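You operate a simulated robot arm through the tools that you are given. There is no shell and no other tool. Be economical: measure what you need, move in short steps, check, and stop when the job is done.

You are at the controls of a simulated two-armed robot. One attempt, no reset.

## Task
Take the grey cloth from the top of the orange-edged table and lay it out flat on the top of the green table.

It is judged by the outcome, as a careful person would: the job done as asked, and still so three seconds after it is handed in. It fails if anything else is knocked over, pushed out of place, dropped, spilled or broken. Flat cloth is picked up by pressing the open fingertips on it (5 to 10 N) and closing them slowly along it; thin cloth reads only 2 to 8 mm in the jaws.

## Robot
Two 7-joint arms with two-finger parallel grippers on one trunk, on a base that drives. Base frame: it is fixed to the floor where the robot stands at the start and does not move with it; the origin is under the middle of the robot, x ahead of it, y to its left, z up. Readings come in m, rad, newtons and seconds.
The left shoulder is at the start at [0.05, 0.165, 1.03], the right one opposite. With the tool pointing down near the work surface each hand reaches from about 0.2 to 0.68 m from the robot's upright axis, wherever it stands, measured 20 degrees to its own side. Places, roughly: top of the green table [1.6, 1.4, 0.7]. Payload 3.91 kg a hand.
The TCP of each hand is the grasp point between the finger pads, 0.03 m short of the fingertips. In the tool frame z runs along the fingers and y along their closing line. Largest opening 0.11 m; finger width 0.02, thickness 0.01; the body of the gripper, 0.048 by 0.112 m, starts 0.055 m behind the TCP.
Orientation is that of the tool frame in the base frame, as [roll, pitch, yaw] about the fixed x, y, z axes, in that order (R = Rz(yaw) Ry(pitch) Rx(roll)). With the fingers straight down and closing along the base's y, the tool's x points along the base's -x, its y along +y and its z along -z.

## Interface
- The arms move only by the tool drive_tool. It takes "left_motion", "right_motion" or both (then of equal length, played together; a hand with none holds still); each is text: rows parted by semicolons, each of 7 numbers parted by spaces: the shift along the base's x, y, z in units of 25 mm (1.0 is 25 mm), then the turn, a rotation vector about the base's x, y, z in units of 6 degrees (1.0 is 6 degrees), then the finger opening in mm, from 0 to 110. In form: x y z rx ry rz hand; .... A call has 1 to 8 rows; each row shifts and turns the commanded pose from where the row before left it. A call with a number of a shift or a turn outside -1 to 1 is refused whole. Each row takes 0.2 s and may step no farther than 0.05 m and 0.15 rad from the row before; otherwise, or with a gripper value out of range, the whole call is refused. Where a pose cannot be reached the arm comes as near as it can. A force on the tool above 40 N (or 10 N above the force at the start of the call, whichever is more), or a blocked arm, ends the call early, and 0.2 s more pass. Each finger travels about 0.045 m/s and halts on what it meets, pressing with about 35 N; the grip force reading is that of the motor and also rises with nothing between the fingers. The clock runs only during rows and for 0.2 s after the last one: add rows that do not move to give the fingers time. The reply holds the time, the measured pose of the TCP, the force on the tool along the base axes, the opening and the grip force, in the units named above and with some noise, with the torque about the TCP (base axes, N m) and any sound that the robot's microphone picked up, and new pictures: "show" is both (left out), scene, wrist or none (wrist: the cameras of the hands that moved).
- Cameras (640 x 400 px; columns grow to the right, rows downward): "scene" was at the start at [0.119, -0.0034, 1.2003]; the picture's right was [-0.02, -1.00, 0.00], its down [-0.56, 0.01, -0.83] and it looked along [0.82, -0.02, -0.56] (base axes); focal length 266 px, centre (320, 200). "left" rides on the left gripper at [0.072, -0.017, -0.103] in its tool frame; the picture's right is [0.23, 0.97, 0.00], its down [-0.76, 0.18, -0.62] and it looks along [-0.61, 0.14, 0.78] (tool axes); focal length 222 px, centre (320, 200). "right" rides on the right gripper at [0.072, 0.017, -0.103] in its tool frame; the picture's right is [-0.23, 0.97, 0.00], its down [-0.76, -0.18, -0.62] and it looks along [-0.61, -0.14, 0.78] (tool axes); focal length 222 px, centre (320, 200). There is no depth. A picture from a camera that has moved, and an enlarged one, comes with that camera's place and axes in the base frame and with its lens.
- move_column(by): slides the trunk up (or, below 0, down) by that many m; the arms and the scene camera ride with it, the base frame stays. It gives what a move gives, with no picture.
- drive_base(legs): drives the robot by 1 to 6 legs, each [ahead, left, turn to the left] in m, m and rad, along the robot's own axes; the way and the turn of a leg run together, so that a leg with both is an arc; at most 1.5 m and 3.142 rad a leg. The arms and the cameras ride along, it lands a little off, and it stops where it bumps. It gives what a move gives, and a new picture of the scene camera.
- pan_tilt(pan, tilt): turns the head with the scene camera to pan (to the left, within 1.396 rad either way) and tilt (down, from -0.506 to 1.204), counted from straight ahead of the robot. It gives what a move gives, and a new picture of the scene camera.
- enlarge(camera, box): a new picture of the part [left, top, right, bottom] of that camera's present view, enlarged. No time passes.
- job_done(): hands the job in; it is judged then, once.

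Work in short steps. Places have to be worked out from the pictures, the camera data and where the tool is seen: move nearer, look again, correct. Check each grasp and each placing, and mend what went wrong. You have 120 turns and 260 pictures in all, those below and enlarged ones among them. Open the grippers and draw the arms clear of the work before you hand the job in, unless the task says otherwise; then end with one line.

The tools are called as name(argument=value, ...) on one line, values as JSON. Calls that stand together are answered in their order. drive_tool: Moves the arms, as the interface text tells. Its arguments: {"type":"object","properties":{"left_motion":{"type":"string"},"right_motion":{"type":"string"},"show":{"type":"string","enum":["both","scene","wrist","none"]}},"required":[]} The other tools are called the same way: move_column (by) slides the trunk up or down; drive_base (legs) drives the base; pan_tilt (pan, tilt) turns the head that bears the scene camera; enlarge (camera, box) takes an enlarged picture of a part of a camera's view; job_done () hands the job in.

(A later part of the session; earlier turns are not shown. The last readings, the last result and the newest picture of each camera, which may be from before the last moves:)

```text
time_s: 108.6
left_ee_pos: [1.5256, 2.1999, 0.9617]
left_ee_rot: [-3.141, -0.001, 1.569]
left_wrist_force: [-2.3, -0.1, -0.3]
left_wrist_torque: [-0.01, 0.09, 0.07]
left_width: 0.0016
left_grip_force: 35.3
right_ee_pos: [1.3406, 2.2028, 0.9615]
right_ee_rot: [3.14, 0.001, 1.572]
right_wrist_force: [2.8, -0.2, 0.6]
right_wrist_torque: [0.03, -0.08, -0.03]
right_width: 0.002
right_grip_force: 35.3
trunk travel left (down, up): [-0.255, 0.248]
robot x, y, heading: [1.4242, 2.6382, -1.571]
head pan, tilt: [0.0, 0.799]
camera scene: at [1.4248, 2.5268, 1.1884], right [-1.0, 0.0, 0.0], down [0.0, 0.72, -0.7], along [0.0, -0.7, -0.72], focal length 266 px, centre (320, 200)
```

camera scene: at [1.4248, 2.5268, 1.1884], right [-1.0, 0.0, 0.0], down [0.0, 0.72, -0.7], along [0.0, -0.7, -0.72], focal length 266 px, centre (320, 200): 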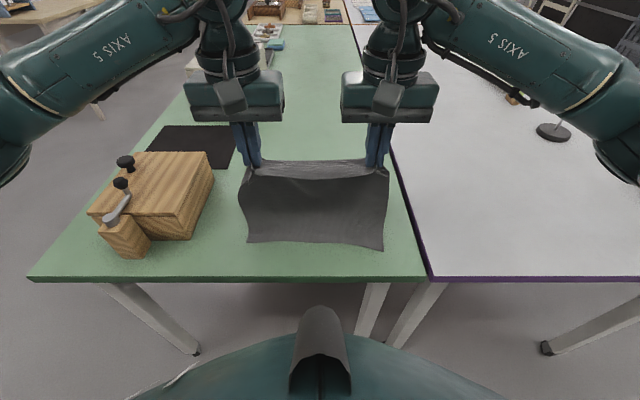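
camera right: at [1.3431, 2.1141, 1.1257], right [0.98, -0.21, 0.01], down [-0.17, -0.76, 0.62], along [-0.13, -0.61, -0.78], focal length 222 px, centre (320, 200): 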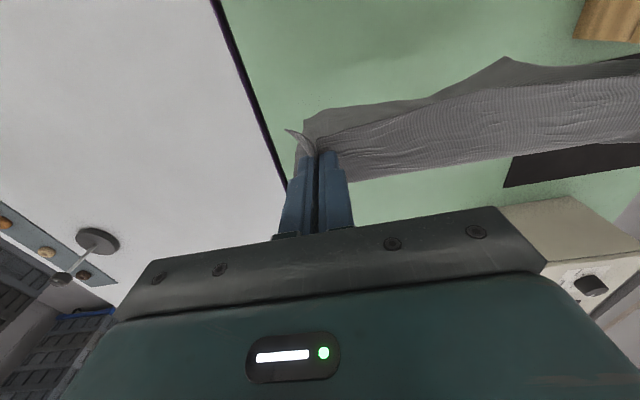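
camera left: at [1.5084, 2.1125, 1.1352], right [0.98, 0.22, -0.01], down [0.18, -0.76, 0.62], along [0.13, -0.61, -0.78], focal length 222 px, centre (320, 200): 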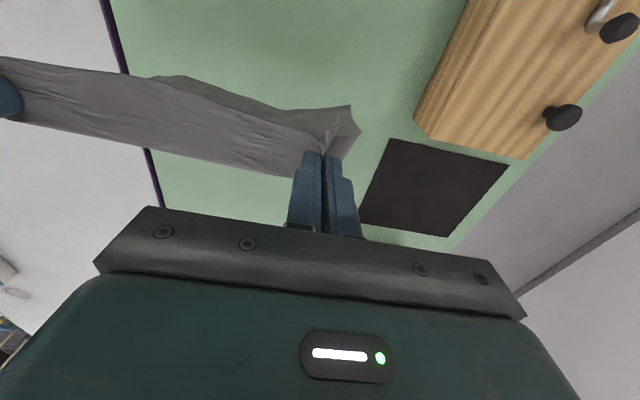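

The free edge dragged about 4 cm, to y≈2.22. I reset: lift, go back to y≈2.275, let it settle, then lower further before advancing.

drive_tool(left_motion="0 0.5 1 0 0 0 0;0 0.8 1 0 0 0 0;0 0.8 0.9 0 0 0 0;0 0.9 0 0 0 0 0;0 0 0 0 0 0 0;0 0 0 0 0 0 0;0 0 0 0 0 0 0", right_motion="0 0.5 1 0 0 0 0;0 0.8 1 0 0 0 0;0 0.7 0.9 0 0 0 0;0 0.9 0 0 0 0 0;0 0 0 0 0 0 0;0 0 0 0 0 0 0;0 0 0 0 0 0 0", show="none")

drive_tool(left_motion="0 0 -0.8 0 0 0 0;0 0 -0.8 0 0 0 0;0 0 -0.8 0 0 0 0;0 -0.2 -0.8 0 0 0 0;0 -0.4 -0.7 0 0 0 0", right_motion="0 0 -0.8 0 0 0 0;0 0 -0.8 0 0 0 0;0 0 -0.8 0 0 0 0;0 -0.2 -0.8 0 0 0 0;0 -0.4 -0.7 0 0 0 0", show="scene")

```text
time_s: 110.2
left_ee_pos: [1.525, 2.2764, 1.0351]
left_ee_rot: [-3.14, -0.001, 1.569]
left_wrist_force: [-2.5, -0.1, 0.0]
left_wrist_torque: [0.01, 0.04, 0.0]
left_width: 0.0018
left_grip_force: 35.1
right_ee_pos: [1.3419, 2.2758, 1.0354]
right_ee_rot: [3.141, 0.001, 1.573]
right_wrist_force: [1.5, 0.3, 0.8]
right_wrist_torque: [0.0, -0.04, -0.03]
right_width: 0.0018
right_grip_force: 35.0
trunk travel left (down, up): [-0.255, 0.248]
robot x, y, heading: [1.4244, 2.6377, -1.571]
head pan, tilt: [0.0, 0.799]
```

```text
time_s: 111.4
left_ee_pos: [1.5287, 2.2621, 0.9376]
left_ee_rot: [-3.141, 0.0, 1.569]
left_wrist_force: [-5.1, -0.3, 0.6]
left_wrist_torque: [-0.01, 0.19, 0.05]
left_width: 0.002
left_grip_force: 35.2
right_ee_pos: [1.3397, 2.2624, 0.9365]
right_ee_rot: [3.141, 0.001, 1.573]
right_wrist_force: [5.5, 0.5, -0.2]
right_wrist_torque: [-0.01, -0.17, -0.01]
right_width: 0.0019
right_grip_force: 34.9
trunk travel left (down, up): [-0.255, 0.248]
robot x, y, heading: [1.4187, 2.6405, -1.573]
head pan, tilt: [0.0, 0.799]
camera scene: at [1.4248, 2.5269, 1.1884], right [-1.0, 0.0, 0.0], down [0.0, 0.72, -0.7], along [0.0, -0.7, -0.72], focal length 266 px, centre (320, 200)
```

scene: 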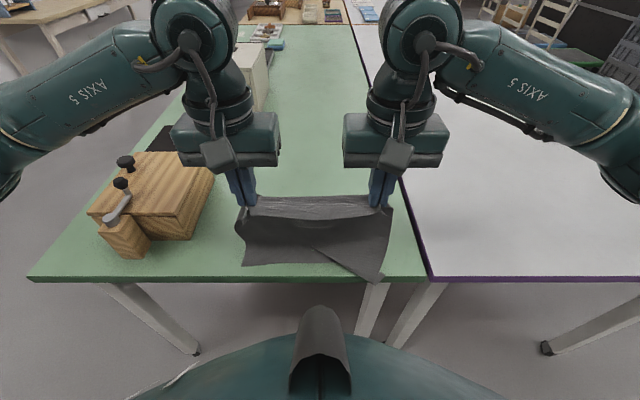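

enlarge(camera="scene", box=[220, 180, 420, 305])

```text
3.20 times, centred on (320, 242) of scene
camera zoom: at [1.4248, 2.5269, 1.1884], right [-1.0, 0.0, 0.0], down [0.0, 0.72, -0.7], along [0.0, -0.7, -0.72], focal length 850 px, centre (320, 64)
```

zoom: 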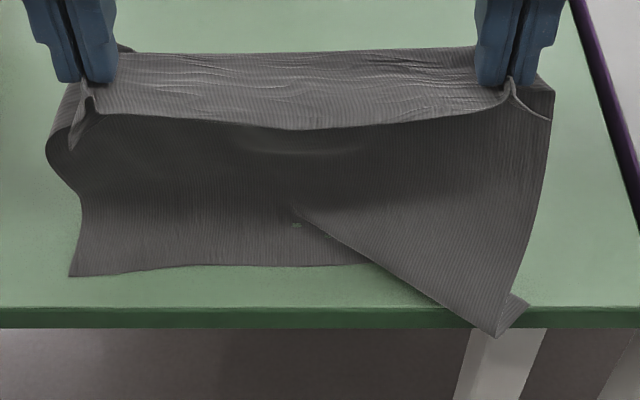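

The left half is landing well (free edge at y≈2.27), but the right corner hooked over the table's edge. I lift a few cm and pull inward slightly to free it, then lower again.

drive_tool(left_motion="0 0 0.8 0 0 0 0;0 -0.2 0.8 0 0 0 0;0 -0.4 0.7 0 0 0 0;0 0 0 0 0 0 0;0 -0.2 -0.8 0 0 0 0;0 -0.3 -0.8 0 0 0 0;0 -0.3 -0.5 0 0 0 0", right_motion="0 0 0.8 0 0 0 0;0 -0.2 0.8 0 0 0 0;0 -0.4 0.7 0 0 0 0;0 0 0 0 0 0 0;0 -0.2 -0.8 0 0 0 0;0 -0.3 -0.8 0 0 0 0;0 -0.3 -0.5 0 0 0 0", show="none")

enlarge(camera="scene", box=[220, 160, 420, 285])

```text
time_s: 113.0
left_ee_pos: [1.5285, 2.2257, 0.9422]
left_ee_rot: [-3.141, 0.0, 1.569]
left_wrist_force: [-5.9, -1.3, -0.3]
left_wrist_torque: [0.02, 0.21, 0.07]
left_width: 0.0017
left_grip_force: 35.0
right_ee_pos: [1.3399, 2.2261, 0.9411]
right_ee_rot: [3.14, -0.001, 1.572]
right_wrist_force: [5.6, -0.4, 0.0]
right_wrist_torque: [-0.06, -0.17, -0.01]
right_width: 0.0018
right_grip_force: 34.9
trunk travel left (down, up): [-0.255, 0.248]
robot x, y, heading: [1.4252, 2.6383, -1.569]
head pan, tilt: [0.0, 0.799]
```

```text
3.20 times, centred on (320, 222) of scene
camera zoom: at [1.4248, 2.5269, 1.1884], right [-1.0, 0.0, 0.0], down [0.0, 0.72, -0.7], along [0.0, -0.7, -0.72], focal length 850 px, centre (320, 128)
```

zoom: 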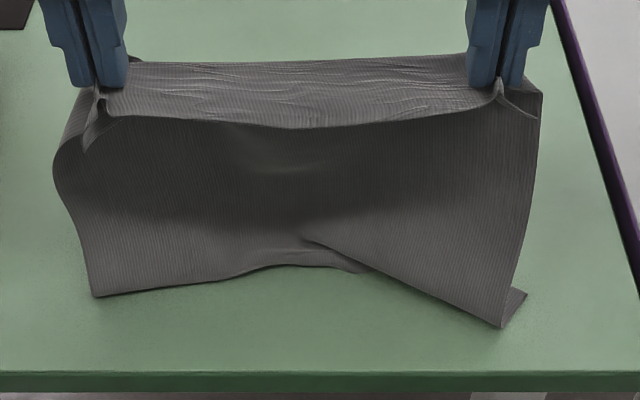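

The corner is free of the edge but still curled under on the right. Advancing at this height should unroll it.

drive_tool(left_motion="0 -0.6 0.2 0 0 0 0;0 -0.8 0.1 0 0 0 0;0 -0.8 0 0 0 0 0;0 -0.5 0 0 0 0 0", right_motion="0 -0.6 0.2 0 0 0 0;0 -0.8 0.1 0 0 0 0;0 -0.8 0 0 0 0 0;0 -0.5 0 0 0 0 0", show="none")

enlarge(camera="scene", box=[220, 160, 420, 285])

```text
time_s: 114.0
left_ee_pos: [1.5272, 2.1576, 0.9496]
left_ee_rot: [-3.14, -0.001, 1.569]
left_wrist_force: [-3.7, 0.8, 0.6]
left_wrist_torque: [0.0, 0.14, 0.04]
left_width: 0.0018
left_grip_force: 34.4
right_ee_pos: [1.3417, 2.1586, 0.9517]
right_ee_rot: [3.14, 0.001, 1.572]
right_wrist_force: [4.6, -0.6, -0.5]
right_wrist_torque: [-0.01, -0.12, 0.01]
right_width: 0.0018
right_grip_force: 35.0
trunk travel left (down, up): [-0.255, 0.248]
robot x, y, heading: [1.4196, 2.6395, -1.57]
head pan, tilt: [0.0, 0.799]
```

```text
3.20 times, centred on (320, 222) of scene
camera zoom: at [1.4249, 2.527, 1.1884], right [-1.0, 0.0, 0.0], down [0.0, 0.72, -0.7], along [0.0, -0.7, -0.72], focal length 850 px, centre (320, 128)
```

zoom: 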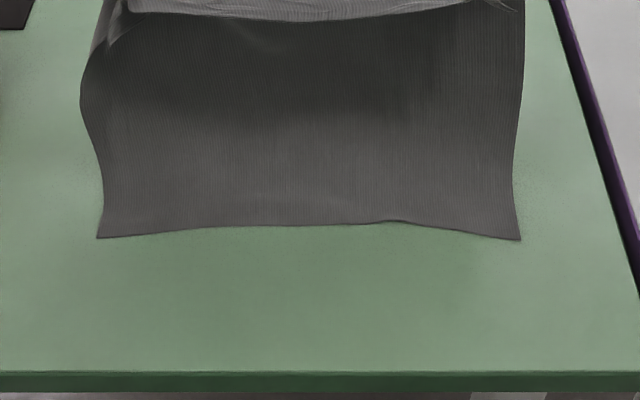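

The free edge now trails neatly toward me, at y≈2.195. Driving the base 7 cm ahead continues the stroke and gives the arms reach to finish it.

drive_base(legs=[[0.07, 0, 0]])

```text
time_s: 115.0
left_ee_pos: [1.5268, 2.0889, 0.9483]
left_ee_rot: [-3.139, -0.001, 1.569]
left_wrist_force: [-5.1, -0.6, 0.1]
left_wrist_torque: [0.01, 0.12, 0.05]
left_width: 0.0019
left_grip_force: 34.3
right_ee_pos: [1.3401, 2.091, 0.9496]
right_ee_rot: [3.141, -0.001, 1.573]
right_wrist_force: [4.6, -0.4, -0.5]
right_wrist_torque: [0.03, -0.12, -0.04]
right_width: 0.0018
right_grip_force: 34.6
trunk travel left (down, up): [-0.255, 0.248]
robot x, y, heading: [1.4279, 2.5674, -1.573]
head pan, tilt: [0.0, 0.799]
camera scene: at [1.4248, 2.4583, 1.1883], right [-1.0, 0.0, 0.0], down [0.0, 0.72, -0.7], along [0.0, -0.7, -0.72], focal length 266 px, centre (320, 200)
```

scene: 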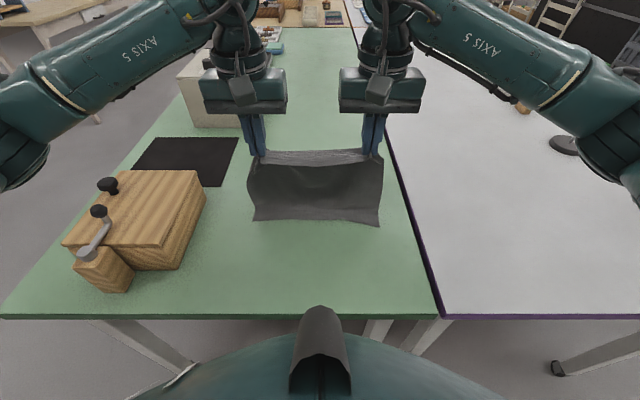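

It dragged again (free edge at y≈2.10), but with the robot closer the arms can now do the whole stroke. I lift, retract to y≈2.27, and lower with a slight forward drift, letting much more cloth rest before advancing.

drive_tool(left_motion="0 0.2 1 0 0 0 0;0 1 1 0 0 0 0;0 1 1 0 0 0 0;0 1 0.7 0 0 0 0;0 1 0 0 0 0 0;0 1 0 0 0 0 0;0 1 0 0 0 0 0;0 0.9 0 0 0 0 0", right_motion="0 0.2 1 0 0 0 0;0 1 1 0 0 0 0;0 1 1 0 0 0 0;0 1 0.7 0 0 0 0;0 1 0 0 0 0 0;0 1 0 0 0 0 0;0 1 0 0 0 0 0;0 0.9 0 0 0 0 0", show="none")

drive_tool(left_motion="0 0 0 0 0 0 0;0 0 0 0 0 0 0;0 -0.4 -0.4 0 0 0 0;0 -0.4 -0.5 0 0 0 0;0 -0.4 -0.5 0 0 0 0", right_motion="0 0 0 0 0 0 0;0 0 0 0 0 0 0;0 -0.4 -0.4 0 0 0 0;0 -0.4 -0.5 0 0 0 0;0 -0.4 -0.5 0 0 0 0", show="scene")

```text
time_s: 116.8
left_ee_pos: [1.5276, 2.2667, 1.0421]
left_ee_rot: [-3.14, 0.001, 1.569]
left_wrist_force: [-3.8, -0.6, -0.8]
left_wrist_torque: [-0.03, 0.1, 0.03]
left_width: 0.0017
left_grip_force: 34.1
right_ee_pos: [1.3416, 2.2689, 1.0437]
right_ee_rot: [3.14, 0.0, 1.573]
right_wrist_force: [3.2, -0.6, -0.3]
right_wrist_torque: [0.0, -0.13, 0.02]
right_width: 0.0018
right_grip_force: 35.4
trunk travel left (down, up): [-0.255, 0.248]
robot x, y, heading: [1.4257, 2.5696, -1.572]
head pan, tilt: [0.0, 0.799]
```

```text
time_s: 118.0
left_ee_pos: [1.528, 2.2353, 1.007]
left_ee_rot: [-3.138, -0.001, 1.571]
left_wrist_force: [-3.6, -0.5, 0.3]
left_wrist_torque: [0.04, 0.12, 0.06]
left_width: 0.0019
left_grip_force: 34.9
right_ee_pos: [1.342, 2.238, 1.0079]
right_ee_rot: [3.138, 0.003, 1.573]
right_wrist_force: [3.3, 0.7, -0.8]
right_wrist_torque: [0.01, -0.09, 0.0]
right_width: 0.002
right_grip_force: 34.7
trunk travel left (down, up): [-0.255, 0.248]
robot x, y, heading: [1.4215, 2.5716, -1.574]
head pan, tilt: [0.0, 0.799]
camera scene: at [1.4248, 2.4587, 1.1884], right [-1.0, 0.0, 0.0], down [0.0, 0.72, -0.7], along [0.0, -0.7, -0.72], focal length 266 px, centre (320, 200)
```

scene: 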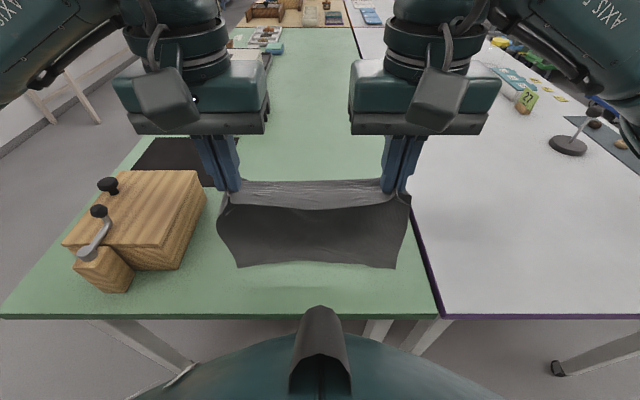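

The cloth naturally hangs with its free edge slightly away from me. So laying it the other way fits better: free edge down at y≈2.0, then pull the hands back toward me. I raise and move out.

drive_tool(left_motion="0 -1 1 0 0 0 0;0 -1 0.4 0 0 0 0;0 -1 0 0 0 0 0;0 -1 0 0 0 0 0;0 -1 0 0 0 0 0;0 -1 0 0 0 0 0;0 -1 0 0 0 0 0;0 -1 0 0 0 0 0", right_motion="0 -1 1 0 0 0 0;0 -1 0.4 0 0 0 0;0 -1 0 0 0 0 0;0 -1 0 0 0 0 0;0 -1 0 0 0 0 0;0 -1 0 0 0 0 0;0 -1 0 0 0 0 0;0 -1 0 0 0 0 0", show="none")

drive_tool(left_motion="0 0 0 0 0 0 0;0 0 0 0 0 0 0;0 0.2 -0.6 0 0 0 0;0 0.3 -0.7 0 0 0 0;0 0.3 -0.7 0 0 0 0;0 0.2 -0.8 0 0 0 0;0 0.2 -0.8 0 0 0 0", right_motion="0 0 0 0 0 0 0;0 0 0 0 0 0 0;0 0.2 -0.6 0 0 0 0;0 0.3 -0.7 0 0 0 0;0 0.3 -0.7 0 0 0 0;0 0.2 -0.8 0 0 0 0;0 0.2 -0.8 0 0 0 0", show="scene")

```text
time_s: 119.8
left_ee_pos: [1.5273, 2.0376, 1.04]
left_ee_rot: [-3.14, -0.001, 1.569]
left_wrist_force: [-2.1, 0.2, 0.4]
left_wrist_torque: [-0.01, 0.09, 0.03]
left_width: 0.0022
left_grip_force: 35.3
right_ee_pos: [1.3424, 2.0355, 1.0437]
right_ee_rot: [3.141, 0.0, 1.572]
right_wrist_force: [2.2, 0.8, -0.5]
right_wrist_torque: [0.02, -0.11, 0.02]
right_width: 0.0016
right_grip_force: 35.0
trunk travel left (down, up): [-0.255, 0.248]
robot x, y, heading: [1.4268, 2.5699, -1.572]
head pan, tilt: [0.0, 0.799]
```

```text
time_s: 121.4
left_ee_pos: [1.5265, 2.0692, 0.9512]
left_ee_rot: [-3.139, -0.001, 1.568]
left_wrist_force: [-3.8, 0.2, 0.2]
left_wrist_torque: [0.01, 0.15, 0.03]
left_width: 0.0019
left_grip_force: 34.6
right_ee_pos: [1.3408, 2.0681, 0.9532]
right_ee_rot: [3.138, 0.003, 1.572]
right_wrist_force: [3.6, 0.1, 0.2]
right_wrist_torque: [-0.01, -0.17, -0.02]
right_width: 0.0018
right_grip_force: 35.3
trunk travel left (down, up): [-0.255, 0.248]
robot x, y, heading: [1.4216, 2.5653, -1.573]
head pan, tilt: [0.0, 0.799]
camera scene: at [1.4248, 2.4587, 1.1884], right [-1.0, 0.0, 0.0], down [0.0, 0.72, -0.7], along [0.0, -0.7, -0.72], focal length 266 px, centre (320, 200)
```

scene: 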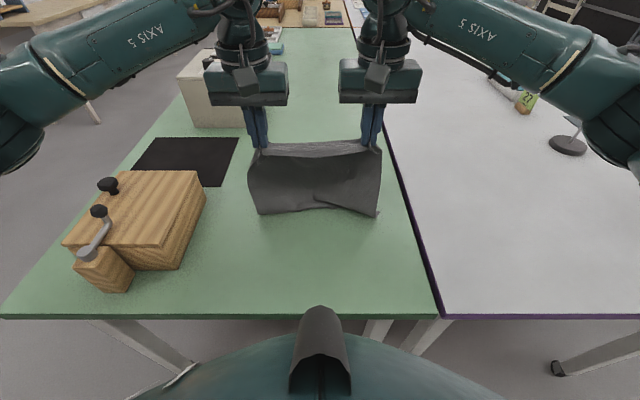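

The right half tucks outward as wanted, while the left half still leans towards me. I retreat while lowering and check.

drive_tool(left_motion="0 0.7 0.2 0 0 0 0;0 0.8 0 0 0 0 0;0 0.7 -0.2 0 0 0 0;0 0.4 -0.8 0 0 0 0;0 0.2 -0.8 0 0 0 0", right_motion="0 0.7 0.2 0 0 0 0;0 0.8 0 0 0 0 0;0 0.7 -0.2 0 0 0 0;0 0.4 -0.8 0 0 0 0;0 0.2 -0.8 0 0 0 0", show="none")

enlarge(camera="scene", box=[200, 140, 440, 290])

```text
time_s: 122.6
left_ee_pos: [1.5279, 2.1369, 0.9141]
left_ee_rot: [-3.139, 0.001, 1.568]
left_wrist_force: [-3.1, 0.2, -0.1]
left_wrist_torque: [-0.01, 0.07, 0.01]
left_width: 0.0018
left_grip_force: 35.3
right_ee_pos: [1.3432, 2.1373, 0.913]
right_ee_rot: [3.138, -0.001, 1.573]
right_wrist_force: [2.7, -0.1, 0.5]
right_wrist_torque: [0.03, -0.08, -0.01]
right_width: 0.0018
right_grip_force: 35.1
trunk travel left (down, up): [-0.255, 0.248]
robot x, y, heading: [1.4224, 2.5741, -1.569]
head pan, tilt: [0.0, 0.799]
```

```text
2.67 times, centred on (320, 215) of scene
camera zoom: at [1.4248, 2.4587, 1.1884], right [-1.0, 0.0, 0.0], down [0.0, 0.72, -0.7], along [0.0, -0.7, -0.72], focal length 708 px, centre (320, 160)
```

zoom: 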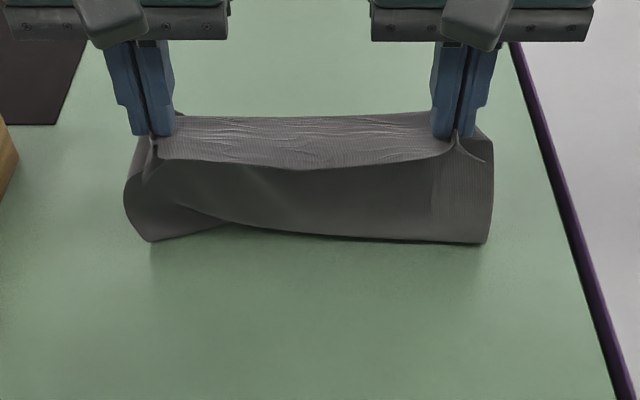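

Now the cloth trails outward with the bulge toward me, as wanted. I continue the retreat with gradual lowering.

drive_tool(left_motion="0 0.6 -0.4 0 0 0 0;0 0.7 -0.4 0 0 0 0;0 0.7 -0.5 0 0 0 0", right_motion="0 0.6 -0.4 0 0 0 0;0 0.7 -0.4 0 0 0 0;0 0.7 -0.5 0 0 0 0", show="none")

enlarge(camera="scene", box=[200, 140, 440, 290])

```text
time_s: 123.4
left_ee_pos: [1.5253, 2.186, 0.8782]
left_ee_rot: [-3.139, 0.001, 1.57]
left_wrist_force: [-3.1, -0.8, 0.3]
left_wrist_torque: [0.02, 0.14, 0.06]
left_width: 0.0015
left_grip_force: 35.2
right_ee_pos: [1.3391, 2.1911, 0.8788]
right_ee_rot: [3.138, 0.003, 1.572]
right_wrist_force: [2.9, 0.0, 0.6]
right_wrist_torque: [0.02, -0.13, -0.02]
right_width: 0.0018
right_grip_force: 35.4
trunk travel left (down, up): [-0.255, 0.248]
robot x, y, heading: [1.4257, 2.5696, -1.569]
head pan, tilt: [0.0, 0.799]
```

```text
2.67 times, centred on (320, 215) of scene
camera zoom: at [1.4249, 2.4589, 1.1885], right [-1.0, 0.0, 0.0], down [0.0, 0.72, -0.7], along [0.0, -0.7, -0.72], focal length 708 px, centre (320, 160)
```

zoom: 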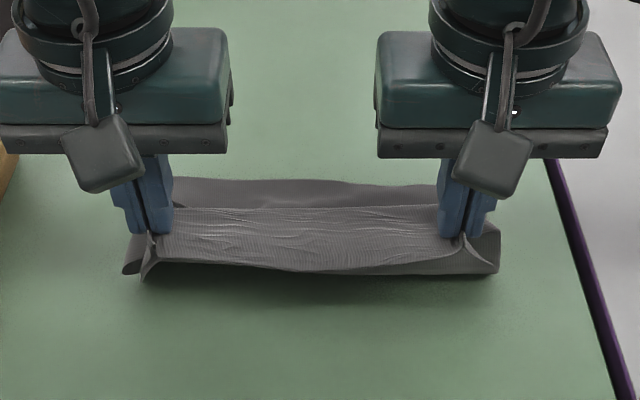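

The cloth is laying down well, but the free edge is at y≈2.05. With 0.28 m of cloth, the near edge would hang over the table end. I redo the same motion starting about 6 cm further out.

drive_tool(left_motion="0 -0.6 1 0 0 0 0;0 -1 1 0 0 0 0;0 -1 1 0 0 0 0;0 -1 1 0 0 0 0;0 -1 1 0 0 0 0;0 -1 1 0 0 0 0;0 -1 0.4 0 0 0 0;0 -1 0 0 0 0 0", right_motion="0 -0.8 1 0 0 0 0;0 -1 1 0 0 0 0;0 -1 1 0 0 0 0;0 -1 1 0 0 0 0;0 -1 1 0 0 0 0;0 -1 1 0 0 0 0;0 -1 0.4 0 0 0 0;0 -1 0 0 0 0 0", show="none")

drive_tool(left_motion="0 -0.5 0 0 0 0 0;0 0 0 0 0 0 0;0 0 0 0 0 0 0;0 0 -0.6 0 0 0 0;0 0.2 -0.7 0 0 0 0;0 0.3 -0.7 0 0 0 0;0 0.3 -0.8 0 0 0 0;0 0.3 -0.8 0 0 0 0", right_motion="0 -0.5 0 0 0 0 0;0 0 0 0 0 0 0;0 0 0 0 0 0 0;0 0 -0.6 0 0 0 0;0 0.2 -0.7 0 0 0 0;0 0.3 -0.7 0 0 0 0;0 0.3 -0.8 0 0 0 0;0 0.3 -0.8 0 0 0 0", show="scene")

```text
time_s: 125.2
left_ee_pos: [1.5257, 1.9956, 1.0354]
left_ee_rot: [-3.14, 0.0, 1.57]
left_wrist_force: [-2.3, -0.1, -0.5]
left_wrist_torque: [0.01, 0.06, 0.01]
left_width: 0.0018
left_grip_force: 34.6
right_ee_pos: [1.3419, 1.9933, 1.039]
right_ee_rot: [3.14, 0.001, 1.575]
right_wrist_force: [2.0, 0.4, -0.2]
right_wrist_torque: [0.06, -0.06, 0.01]
right_width: 0.0017
right_grip_force: 35.2
trunk travel left (down, up): [-0.255, 0.248]
robot x, y, heading: [1.4234, 2.5744, -1.573]
head pan, tilt: [0.0, 0.799]
```

```text
time_s: 127.0
left_ee_pos: [1.5265, 2.0134, 0.9475]
left_ee_rot: [-3.138, 0.001, 1.57]
left_wrist_force: [-3.7, 0.2, 0.1]
left_wrist_torque: [-0.01, 0.13, 0.03]
left_width: 0.0018
left_grip_force: 35.1
right_ee_pos: [1.3419, 2.0083, 0.9501]
right_ee_rot: [3.14, 0.0, 1.571]
right_wrist_force: [4.3, -0.2, 0.2]
right_wrist_torque: [0.0, -0.11, 0.0]
right_width: 0.0019
right_grip_force: 35.0
trunk travel left (down, up): [-0.255, 0.248]
robot x, y, heading: [1.4236, 2.5697, -1.569]
head pan, tilt: [0.0, 0.799]
camera scene: at [1.4248, 2.4587, 1.1884], right [-1.0, 0.0, 0.0], down [0.0, 0.72, -0.7], along [0.0, -0.7, -0.72], focal length 266 px, centre (320, 200)
```

scene: 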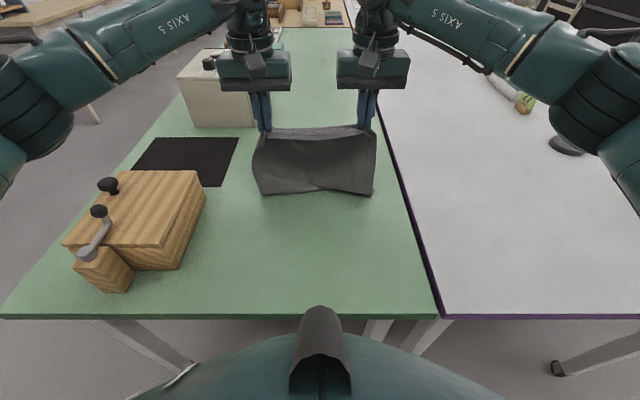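

The state is the same but about 6 cm further out. I repeat the retreat and lowering.

drive_tool(left_motion="0 0.5 -0.2 0 0 0 0;0 0.7 -0.2 0 0 0 0;0 0.6 -0.3 0 0 0 0;0 0.4 -0.7 0 0 0 0;0 0.3 -0.7 0 0 0 0;0 0.6 -0.4 0 0 0 0;0 0.6 -0.4 0 0 0 0", right_motion="0 0.6 -0.2 0 0 0 0;0 0.8 -0.2 0 0 0 0;0 0.6 -0.3 0 0 0 0;0 0.4 -0.7 0 0 0 0;0 0.3 -0.7 0 0 0 0;0 0.6 -0.4 0 0 0 0;0 0.6 -0.4 0 0 0 0", show="none")

enlarge(camera="scene", box=[200, 120, 440, 270])

```text
time_s: 128.6
left_ee_pos: [1.5264, 2.1072, 0.8771]
left_ee_rot: [-3.139, 0.0, 1.569]
left_wrist_force: [-2.4, 0.0, -0.2]
left_wrist_torque: [-0.02, 0.12, 0.04]
left_width: 0.0019
left_grip_force: 35.8
right_ee_pos: [1.3401, 2.1055, 0.8779]
right_ee_rot: [3.14, 0.002, 1.573]
right_wrist_force: [3.9, 0.3, 0.6]
right_wrist_torque: [0.0, -0.11, -0.01]
right_width: 0.0016
right_grip_force: 34.8
trunk travel left (down, up): [-0.255, 0.248]
robot x, y, heading: [1.4204, 2.5695, -1.574]
head pan, tilt: [0.0, 0.799]
```

```text
2.67 times, centred on (320, 195) of scene
camera zoom: at [1.4248, 2.4589, 1.1885], right [-1.0, 0.0, 0.0], down [0.0, 0.72, -0.7], along [0.0, -0.7, -0.72], focal length 708 px, centre (320, 213)
```

zoom: 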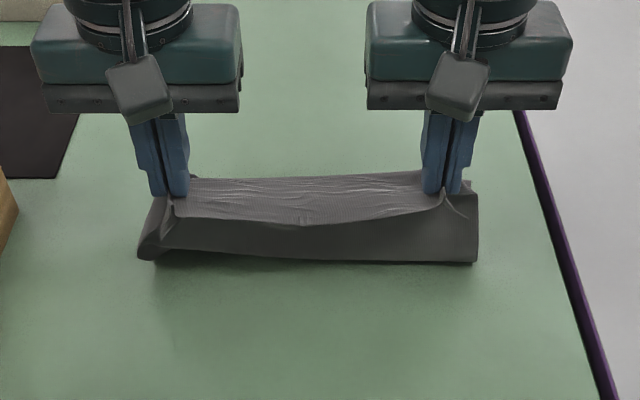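

drive_tool(left_motion="0 0.7 -0.3 0 0 0 0;0 0.8 -0.3 0 0 0 0;0 0.8 -0.4 0 0 0 0", right_motion="0 0.7 -0.3 0 0 0 0;0 0.8 -0.3 0 0 0 0;0 0.8 -0.4 0 0 0 0", show="none")

enlarge(camera="scene", box=[200, 120, 440, 270])

```text
time_s: 129.4
left_ee_pos: [1.5256, 2.1613, 0.8523]
left_ee_rot: [-3.14, 0.001, 1.571]
left_wrist_force: [-2.9, 0.2, 0.5]
left_wrist_torque: [0.05, 0.1, 0.02]
left_width: 0.0016
left_grip_force: 35.1
right_ee_pos: [1.3415, 2.1632, 0.8531]
right_ee_rot: [3.139, 0.002, 1.573]
right_wrist_force: [3.0, -0.4, 0.2]
right_wrist_torque: [-0.02, -0.09, 0.05]
right_width: 0.0016
right_grip_force: 34.5
trunk travel left (down, up): [-0.255, 0.248]
robot x, y, heading: [1.425, 2.5692, -1.576]
head pan, tilt: [0.0, 0.799]
```

```text
2.67 times, centred on (320, 195) of scene
camera zoom: at [1.4248, 2.4589, 1.1885], right [-1.0, 0.0, 0.0], down [0.0, 0.72, -0.7], along [0.0, -0.7, -0.72], focal length 708 px, centre (320, 213)
```

zoom: 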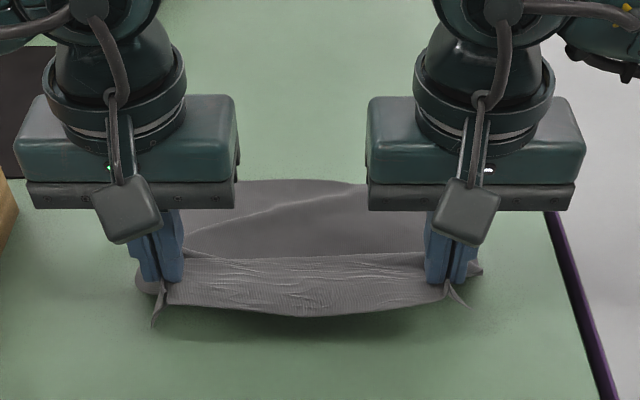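

The free edge is at y≈1.985, as wanted. I finish by pulling back and lowering to the table.

drive_tool(left_motion="0 0.7 -0.5 0 0 0 0;0 0.7 -0.6 0 0 0 0;0 0.7 -0.6 0 0 0 0;0 0.5 -0.6 0 0 0 0;0 0.3 -0.5 0 0 0 0", right_motion="0 0.7 -0.5 0 0 0 0;0 0.7 -0.6 0 0 0 0;0 0.7 -0.6 0 0 0 0;0 0.4 -0.6 0 0 0 0;0 0.3 -0.5 0 0 0 0", show="none")

enlarge(camera="scene", box=[200, 150, 440, 300])

```text
time_s: 130.6
left_ee_pos: [1.5283, 2.2349, 0.7819]
left_ee_rot: [-3.14, 0.0, 1.569]
left_wrist_force: [-3.5, -0.4, -0.5]
left_wrist_torque: [0.01, 0.13, 0.06]
left_width: 0.002
left_grip_force: 35.3
right_ee_pos: [1.341, 2.2328, 0.7829]
right_ee_rot: [3.137, 0.002, 1.571]
right_wrist_force: [4.3, 0.4, 0.2]
right_wrist_torque: [0.02, -0.14, -0.03]
right_width: 0.0015
right_grip_force: 35.4
trunk travel left (down, up): [-0.255, 0.248]
robot x, y, heading: [1.4204, 2.5716, -1.571]
head pan, tilt: [0.0, 0.799]
```

```text
2.67 times, centred on (320, 225) of scene
camera zoom: at [1.4248, 2.4588, 1.1884], right [-1.0, 0.0, 0.0], down [0.0, 0.72, -0.7], along [0.0, -0.7, -0.72], focal length 708 px, centre (320, 133)
```

zoom: 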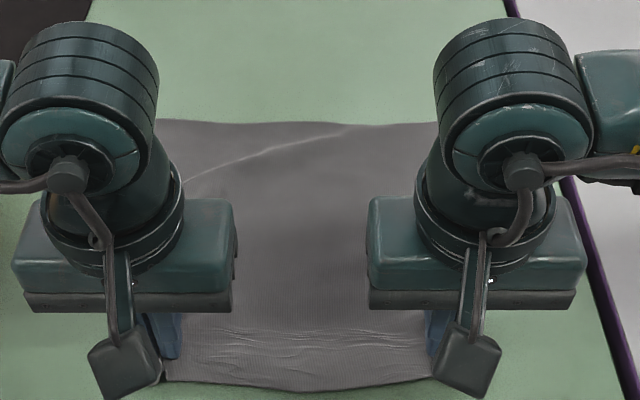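

Nearly flat, with a diagonal crease toward the far left corner. I pull back 1 cm more to tauten it, lower a little, and look with the wrist cameras.

drive_tool(left_motion="0 0.3 -0.1 0 0 0 0;0 0.2 -0.1 0 0 0 0;0 0 0 0 0 0 0", right_motion="0 0.2 -0.1 0 0 0 0;0 0.2 -0.1 0 0 0 0;0 0 0 0 0 0 0", show="both")

```text
time_s: 131.4
left_ee_pos: [1.5257, 2.2476, 0.777]
left_ee_rot: [-3.14, 0.0, 1.569]
left_wrist_force: [-3.8, -0.8, 0.9]
left_wrist_torque: [0.01, 0.09, 0.05]
left_width: 0.0022
left_grip_force: 35.0
right_ee_pos: [1.3401, 2.2445, 0.7793]
right_ee_rot: [3.14, 0.0, 1.571]
right_wrist_force: [3.5, 0.0, 0.1]
right_wrist_torque: [-0.01, -0.14, -0.02]
right_width: 0.0019
right_grip_force: 35.1
trunk travel left (down, up): [-0.255, 0.248]
robot x, y, heading: [1.4243, 2.5702, -1.566]
head pan, tilt: [0.0, 0.799]
camera scene: at [1.4248, 2.4588, 1.1884], right [-1.0, 0.0, 0.0], down [0.0, 0.72, -0.7], along [0.0, -0.7, -0.72], focal length 266 px, centre (320, 200)
camera right: at [1.3563, 2.3168, 0.882], right [0.97, -0.23, 0.0], down [-0.18, -0.76, 0.62], along [-0.14, -0.61, -0.78], focal length 222 px, centre (320, 200)
camera left: at [1.5103, 2.32, 0.8817], right [0.97, 0.23, 0.0], down [0.18, -0.76, 0.62], along [0.14, -0.61, -0.78], focal length 222 px, centre (320, 200)
```

scene: 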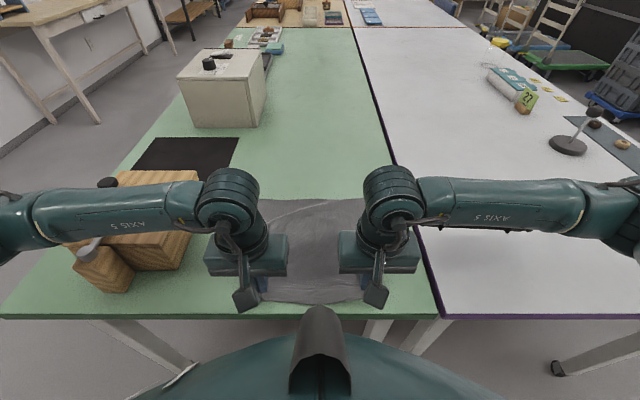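
right: 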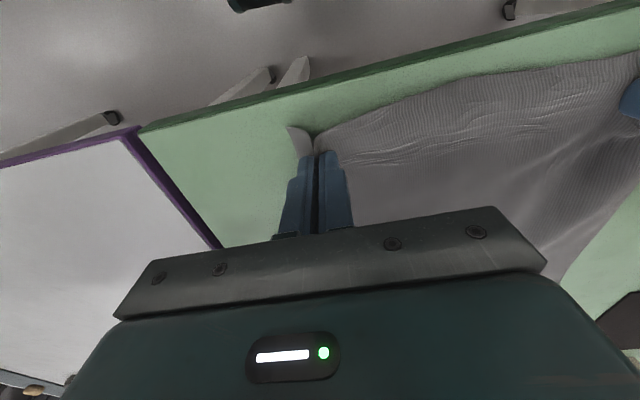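
left: 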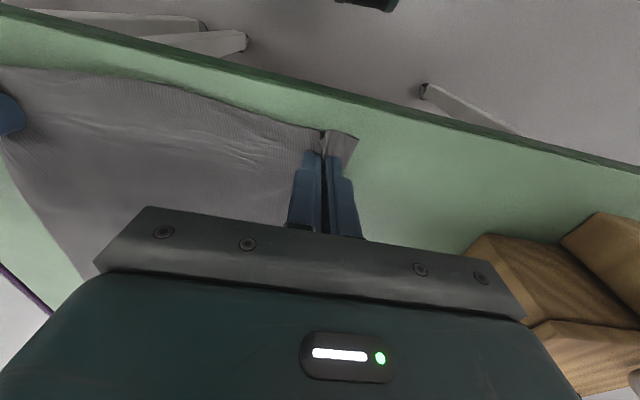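

The cloth lies fully within the green top. I lower the last few mm, open the fingers slowly, and lift straight up.

drive_tool(left_motion="0 0 -0.15 0 0 0 0;0 0 0 0 0 0 4;0 0 0 0 0 0 10;0 0 0 0 0 0 16;0 0 0 0 0 0 24;0 0 0 0 0 0 24", right_motion="0 0 -0.25 0 0 0 0;0 0 0 0 0 0 4;0 0 0 0 0 0 10;0 0 0 0 0 0 16;0 0 0 0 0 0 24;0 0 0 0 0 0 24", show="wrist")

```text
time_s: 132.8
left_ee_pos: [1.5258, 2.2494, 0.7732]
left_ee_rot: [-3.14, -0.002, 1.568]
left_wrist_force: [0.0, 0.5, 0.4]
left_wrist_torque: [0.01, -0.01, 0.03]
left_width: 0.0241
left_grip_force: 0.0
right_ee_pos: [1.3415, 2.2439, 0.7729]
right_ee_rot: [3.141, -0.001, 1.572]
right_wrist_force: [0.0, 0.0, -0.1]
right_wrist_torque: [-0.03, 0.02, 0.0]
right_width: 0.0241
right_grip_force: 0.0
trunk travel left (down, up): [-0.255, 0.248]
robot x, y, heading: [1.4261, 2.5714, -1.565]
head pan, tilt: [0.0, 0.799]
camera right: at [1.357, 2.3161, 0.8759], right [0.97, -0.23, 0.0], down [-0.18, -0.76, 0.62], along [-0.14, -0.61, -0.78], focal length 222 px, centre (320, 200)
camera left: at [1.5094, 2.3202, 0.877], right [0.97, 0.23, 0.0], down [0.18, -0.76, 0.62], along [0.14, -0.61, -0.78], focal length 222 px, centre (320, 200)
```

right: 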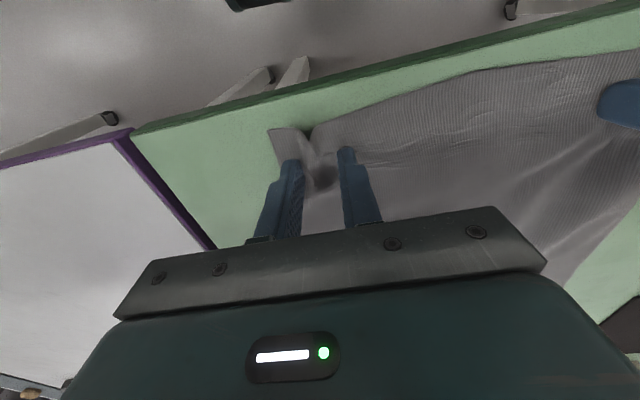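
left: 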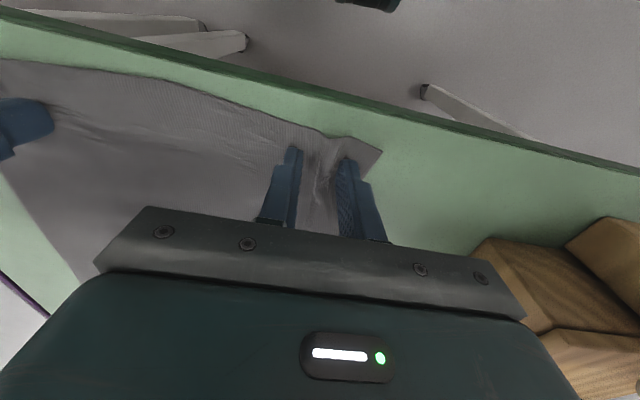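

Both hands have released. I lift straight up to look at the cloth.

drive_tool(left_motion="0 0 0.5 0 0 0 24;0 0 1 0 0 0 24;0 0 1 0 0 0 24;0 0 1 0 0 0 24;0 0 1 0 0 0 24;0 0 1 0 0 0 24;0 0.5 1 0 0 0 24;0 0.5 1 0 0 0 24", right_motion="0 0 0.5 0 0 0 24;0 0 1 0 0 0 24;0 0 1 0 0 0 24;0 0 1 0 0 0 24;0 0 1 0 0 0 24;0 0 1 0 0 0 24;0 0.5 1 0 0 0 24;0 0.5 1 0 0 0 24", show="both")

enlarge(camera="scene", box=[220, 180, 420, 305])

```text
time_s: 134.6
left_ee_pos: [1.5269, 2.2754, 0.9609]
left_ee_rot: [-3.141, 0.001, 1.569]
left_wrist_force: [-0.4, 0.1, -1.0]
left_wrist_torque: [0.01, 0.03, 0.0]
left_width: 0.0241
left_grip_force: 0.0
right_ee_pos: [1.3406, 2.2668, 0.9606]
right_ee_rot: [3.14, 0.0, 1.573]
right_wrist_force: [0.3, -0.6, -0.7]
right_wrist_torque: [-0.01, -0.02, -0.04]
right_width: 0.024
right_grip_force: 0.0
trunk travel left (down, up): [-0.255, 0.248]
robot x, y, heading: [1.42, 2.5717, -1.574]
head pan, tilt: [0.0, 0.799]
camera scene: at [1.4248, 2.459, 1.1884], right [-1.0, 0.0, 0.0], down [0.0, 0.72, -0.7], along [0.0, -0.7, -0.72], focal length 266 px, centre (320, 200)
camera right: at [1.3572, 2.3395, 1.0627], right [0.97, -0.22, 0.0], down [-0.18, -0.76, 0.62], along [-0.14, -0.61, -0.78], focal length 222 px, centre (320, 200)
camera left: at [1.5103, 2.3466, 1.0648], right [0.97, 0.23, 0.0], down [0.18, -0.76, 0.62], along [0.14, -0.61, -0.78], focal length 222 px, centre (320, 200)
```

scene: 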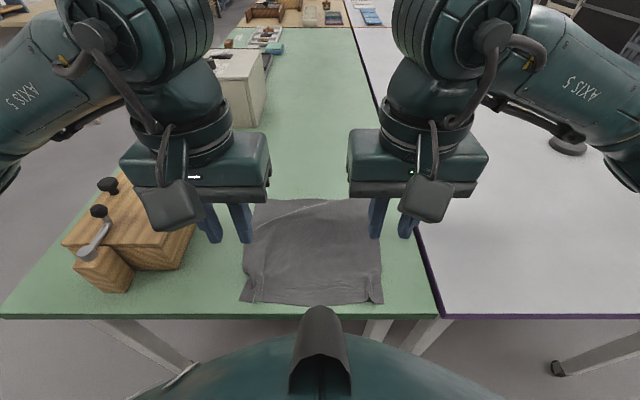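
right: 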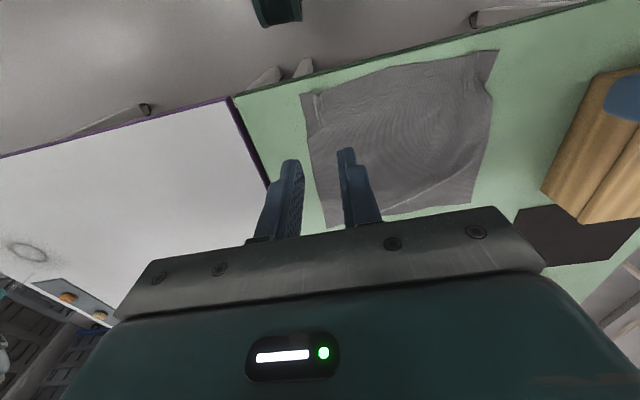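
left: 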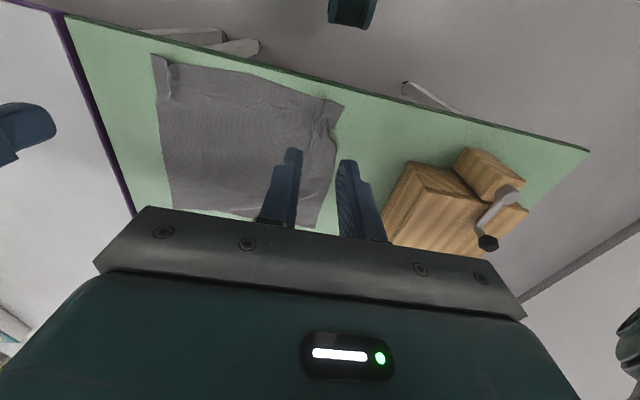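

```text
3.20 times, centred on (320, 242) of scene
camera zoom: at [1.4248, 2.459, 1.1884], right [-1.0, 0.0, 0.0], down [0.0, 0.72, -0.7], along [0.0, -0.7, -0.72], focal length 850 px, centre (320, 64)
```

zoom: 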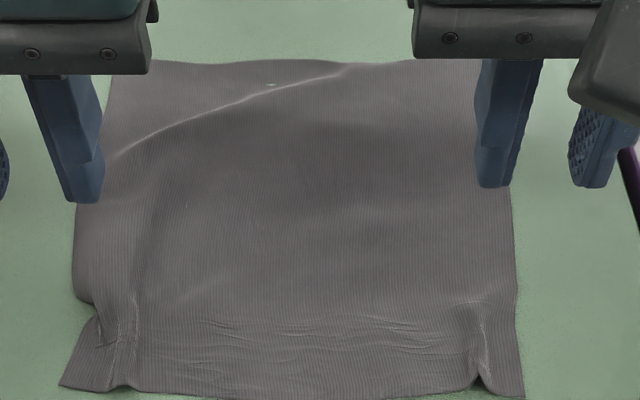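

The cloth lies flat with only a faint ridge and small pinch marks at the two near corners. I'll smooth those: close the fingers, set them on the corner flaps and drag outwards gently.

drive_tool(left_motion="0.4 -0.6 -0.5 0 0 0 0;0.4 -0.5 -1 0 0 0 0;0 0 -1 0 0 0 0;0 0 -1 0 0 0 0;0 0 -1 0 0 0 0;0 0 -1 0 0 0 0;0 0 -1 0 0 0 0;0 0 -0.7 0 0 0 0", right_motion="-0.3 -0.4 -0.5 0 0 0 0;-0.3 -0.4 -1 0 0 0 0;0 0 -1 0 0 0 0;0 0 -1 0 0 0 0;0 0 -1 0 0 0 0;0 0 -1 0 0 0 0;0 0 -1 0 0 0 0;0 0 -0.7 0 0 0 0", show="wrist")

```text
time_s: 136.4
left_ee_pos: [1.5483, 2.2442, 0.7796]
left_ee_rot: [-3.139, 0.001, 1.568]
left_wrist_force: [0.1, 0.4, -0.2]
left_wrist_torque: [-0.04, 0.02, -0.01]
left_width: 0.0
left_grip_force: 35.2
right_ee_pos: [1.3251, 2.2491, 0.7787]
right_ee_rot: [3.137, 0.001, 1.574]
right_wrist_force: [0.3, 0.1, -0.2]
right_wrist_torque: [0.0, 0.01, 0.0]
right_width: 0.0
right_grip_force: 34.9
trunk travel left (down, up): [-0.255, 0.248]
robot x, y, heading: [1.424, 2.5705, -1.569]
head pan, tilt: [0.0, 0.799]
camera right: at [1.3405, 2.3225, 0.8809], right [0.97, -0.22, 0.0], down [-0.18, -0.76, 0.62], along [-0.14, -0.61, -0.78], focal length 222 px, centre (320, 200)
camera left: at [1.5324, 2.3156, 0.883], right [0.97, 0.23, 0.0], down [0.18, -0.76, 0.62], along [0.14, -0.61, -0.78], focal length 222 px, centre (320, 200)
```

right: 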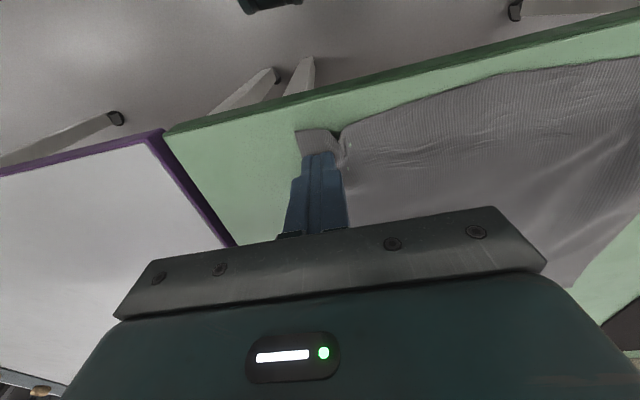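
left: 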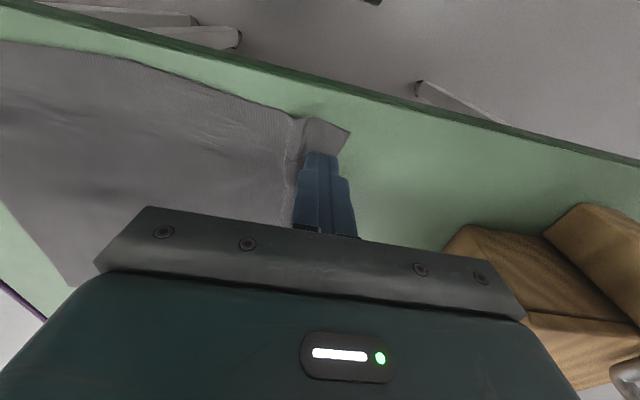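

The fingers sit on the corner flaps, outside the pinch ridges. I press lightly and drag outward about 14 mm each.

drive_tool(left_motion="0 0 -0.3 0 0 0 0;0 0 -0.12 0 0 0 0;0.15 0 0 0 0 0 0;0.15 0 0 0 0 0 0;0.15 0.05 0 0 0 0 0;0.15 0.05 0 0 0 0 0", right_motion="0 0 -0.3 0 0 0 0;0 0 -0.12 0 0 0 0;-0.15 0 0 0 0 0 0;-0.15 0 0 0 0 0 0;-0.15 0 0 0 0 0 0;-0.15 0 0 0 0 0 0", show="wrist")

```text
time_s: 137.8
left_ee_pos: [1.5626, 2.2473, 0.7719]
left_ee_rot: [-3.135, 0.002, 1.568]
left_wrist_force: [-4.4, -0.5, 8.6]
left_wrist_torque: [0.0, 0.03, 0.01]
left_width: 0.0001
left_grip_force: 35.5
right_ee_pos: [1.3116, 2.2477, 0.772]
right_ee_rot: [3.138, 0.004, 1.574]
right_wrist_force: [8.4, 0.0, 26.8]
right_wrist_torque: [0.06, -0.09, -0.01]
right_width: 0.0001
right_grip_force: 35.2
trunk travel left (down, up): [-0.255, 0.248]
robot x, y, heading: [1.4261, 2.5699, -1.569]
head pan, tilt: [0.0, 0.799]
camera right: at [1.3268, 2.3215, 0.8741], right [0.97, -0.22, 0.0], down [-0.18, -0.76, 0.63], along [-0.14, -0.61, -0.78], focal length 222 px, centre (320, 200)
camera left: at [1.5464, 2.3195, 0.8748], right [0.97, 0.22, -0.01], down [0.18, -0.76, 0.63], along [0.14, -0.61, -0.78], focal length 222 px, centre (320, 200)
```

right: 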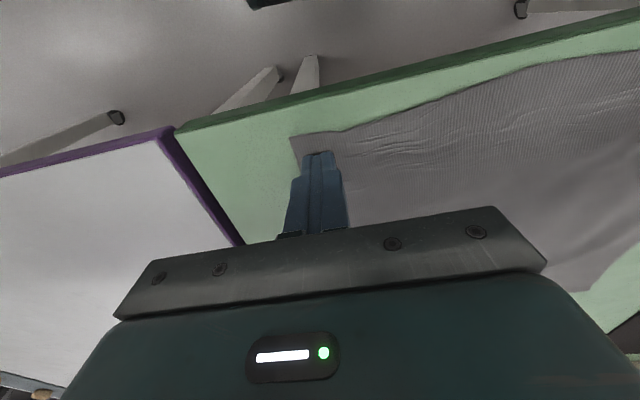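
left: 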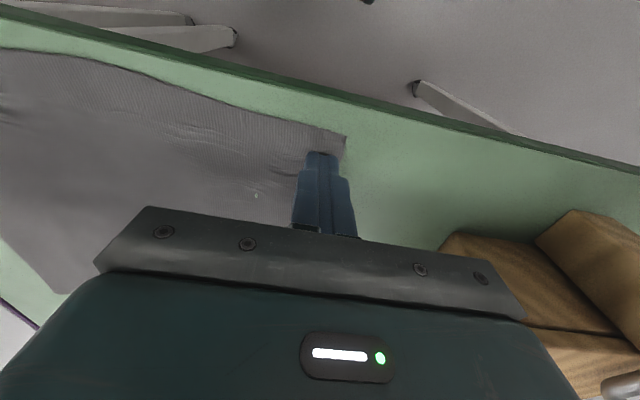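

The smoothing worked and both near corners are flat. I lift straight up, retract, and look.

drive_tool(left_motion="0 0 0.6 0 0 0 0;0 0 1 0 0 0 0;0 0 1 0 0 0 0;0 0 1 0 0 0 0;0 0 1 0 0 0 0;0 0.4 1 0 0 0 0;0 0.5 1 0 0 0 0;0 0.5 1 0 0 0 0", right_motion="0 0 0.6 0 0 0 0;0 0 1 0 0 0 0;0 0 1 0 0 0 0;0 0 1 0 0 0 0;0 0 1 0 0 0 0;0 0.4 1 0 0 0 0;0 0.5 1 0 0 0 0;0 0.5 1 0 0 0 0", show="none")

enlarge(camera="scene", box=[220, 180, 420, 305])

```text
time_s: 139.6
left_ee_pos: [1.5629, 2.2809, 0.9612]
left_ee_rot: [-3.139, 0.0, 1.568]
left_wrist_force: [-0.2, 0.6, -0.6]
left_wrist_torque: [-0.01, 0.0, -0.01]
left_width: 0.0001
left_grip_force: 35.3
right_ee_pos: [1.3119, 2.2848, 0.9581]
right_ee_rot: [3.141, 0.0, 1.572]
right_wrist_force: [0.4, -0.8, -0.6]
right_wrist_torque: [0.01, 0.01, 0.01]
right_width: 0.0001
right_grip_force: 34.8
trunk travel left (down, up): [-0.255, 0.248]
robot x, y, heading: [1.4219, 2.5688, -1.57]
head pan, tilt: [0.0, 0.799]
```

```text
3.20 times, centred on (320, 242) of scene
camera zoom: at [1.4249, 2.459, 1.1884], right [-1.0, 0.0, 0.0], down [0.0, 0.72, -0.7], along [0.0, -0.7, -0.72], focal length 850 px, centre (320, 64)
```

zoom: 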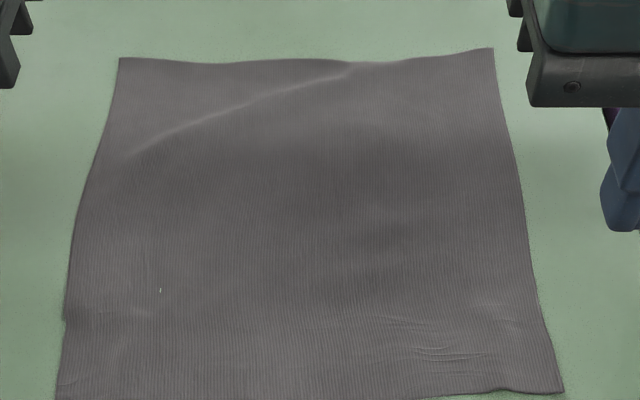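

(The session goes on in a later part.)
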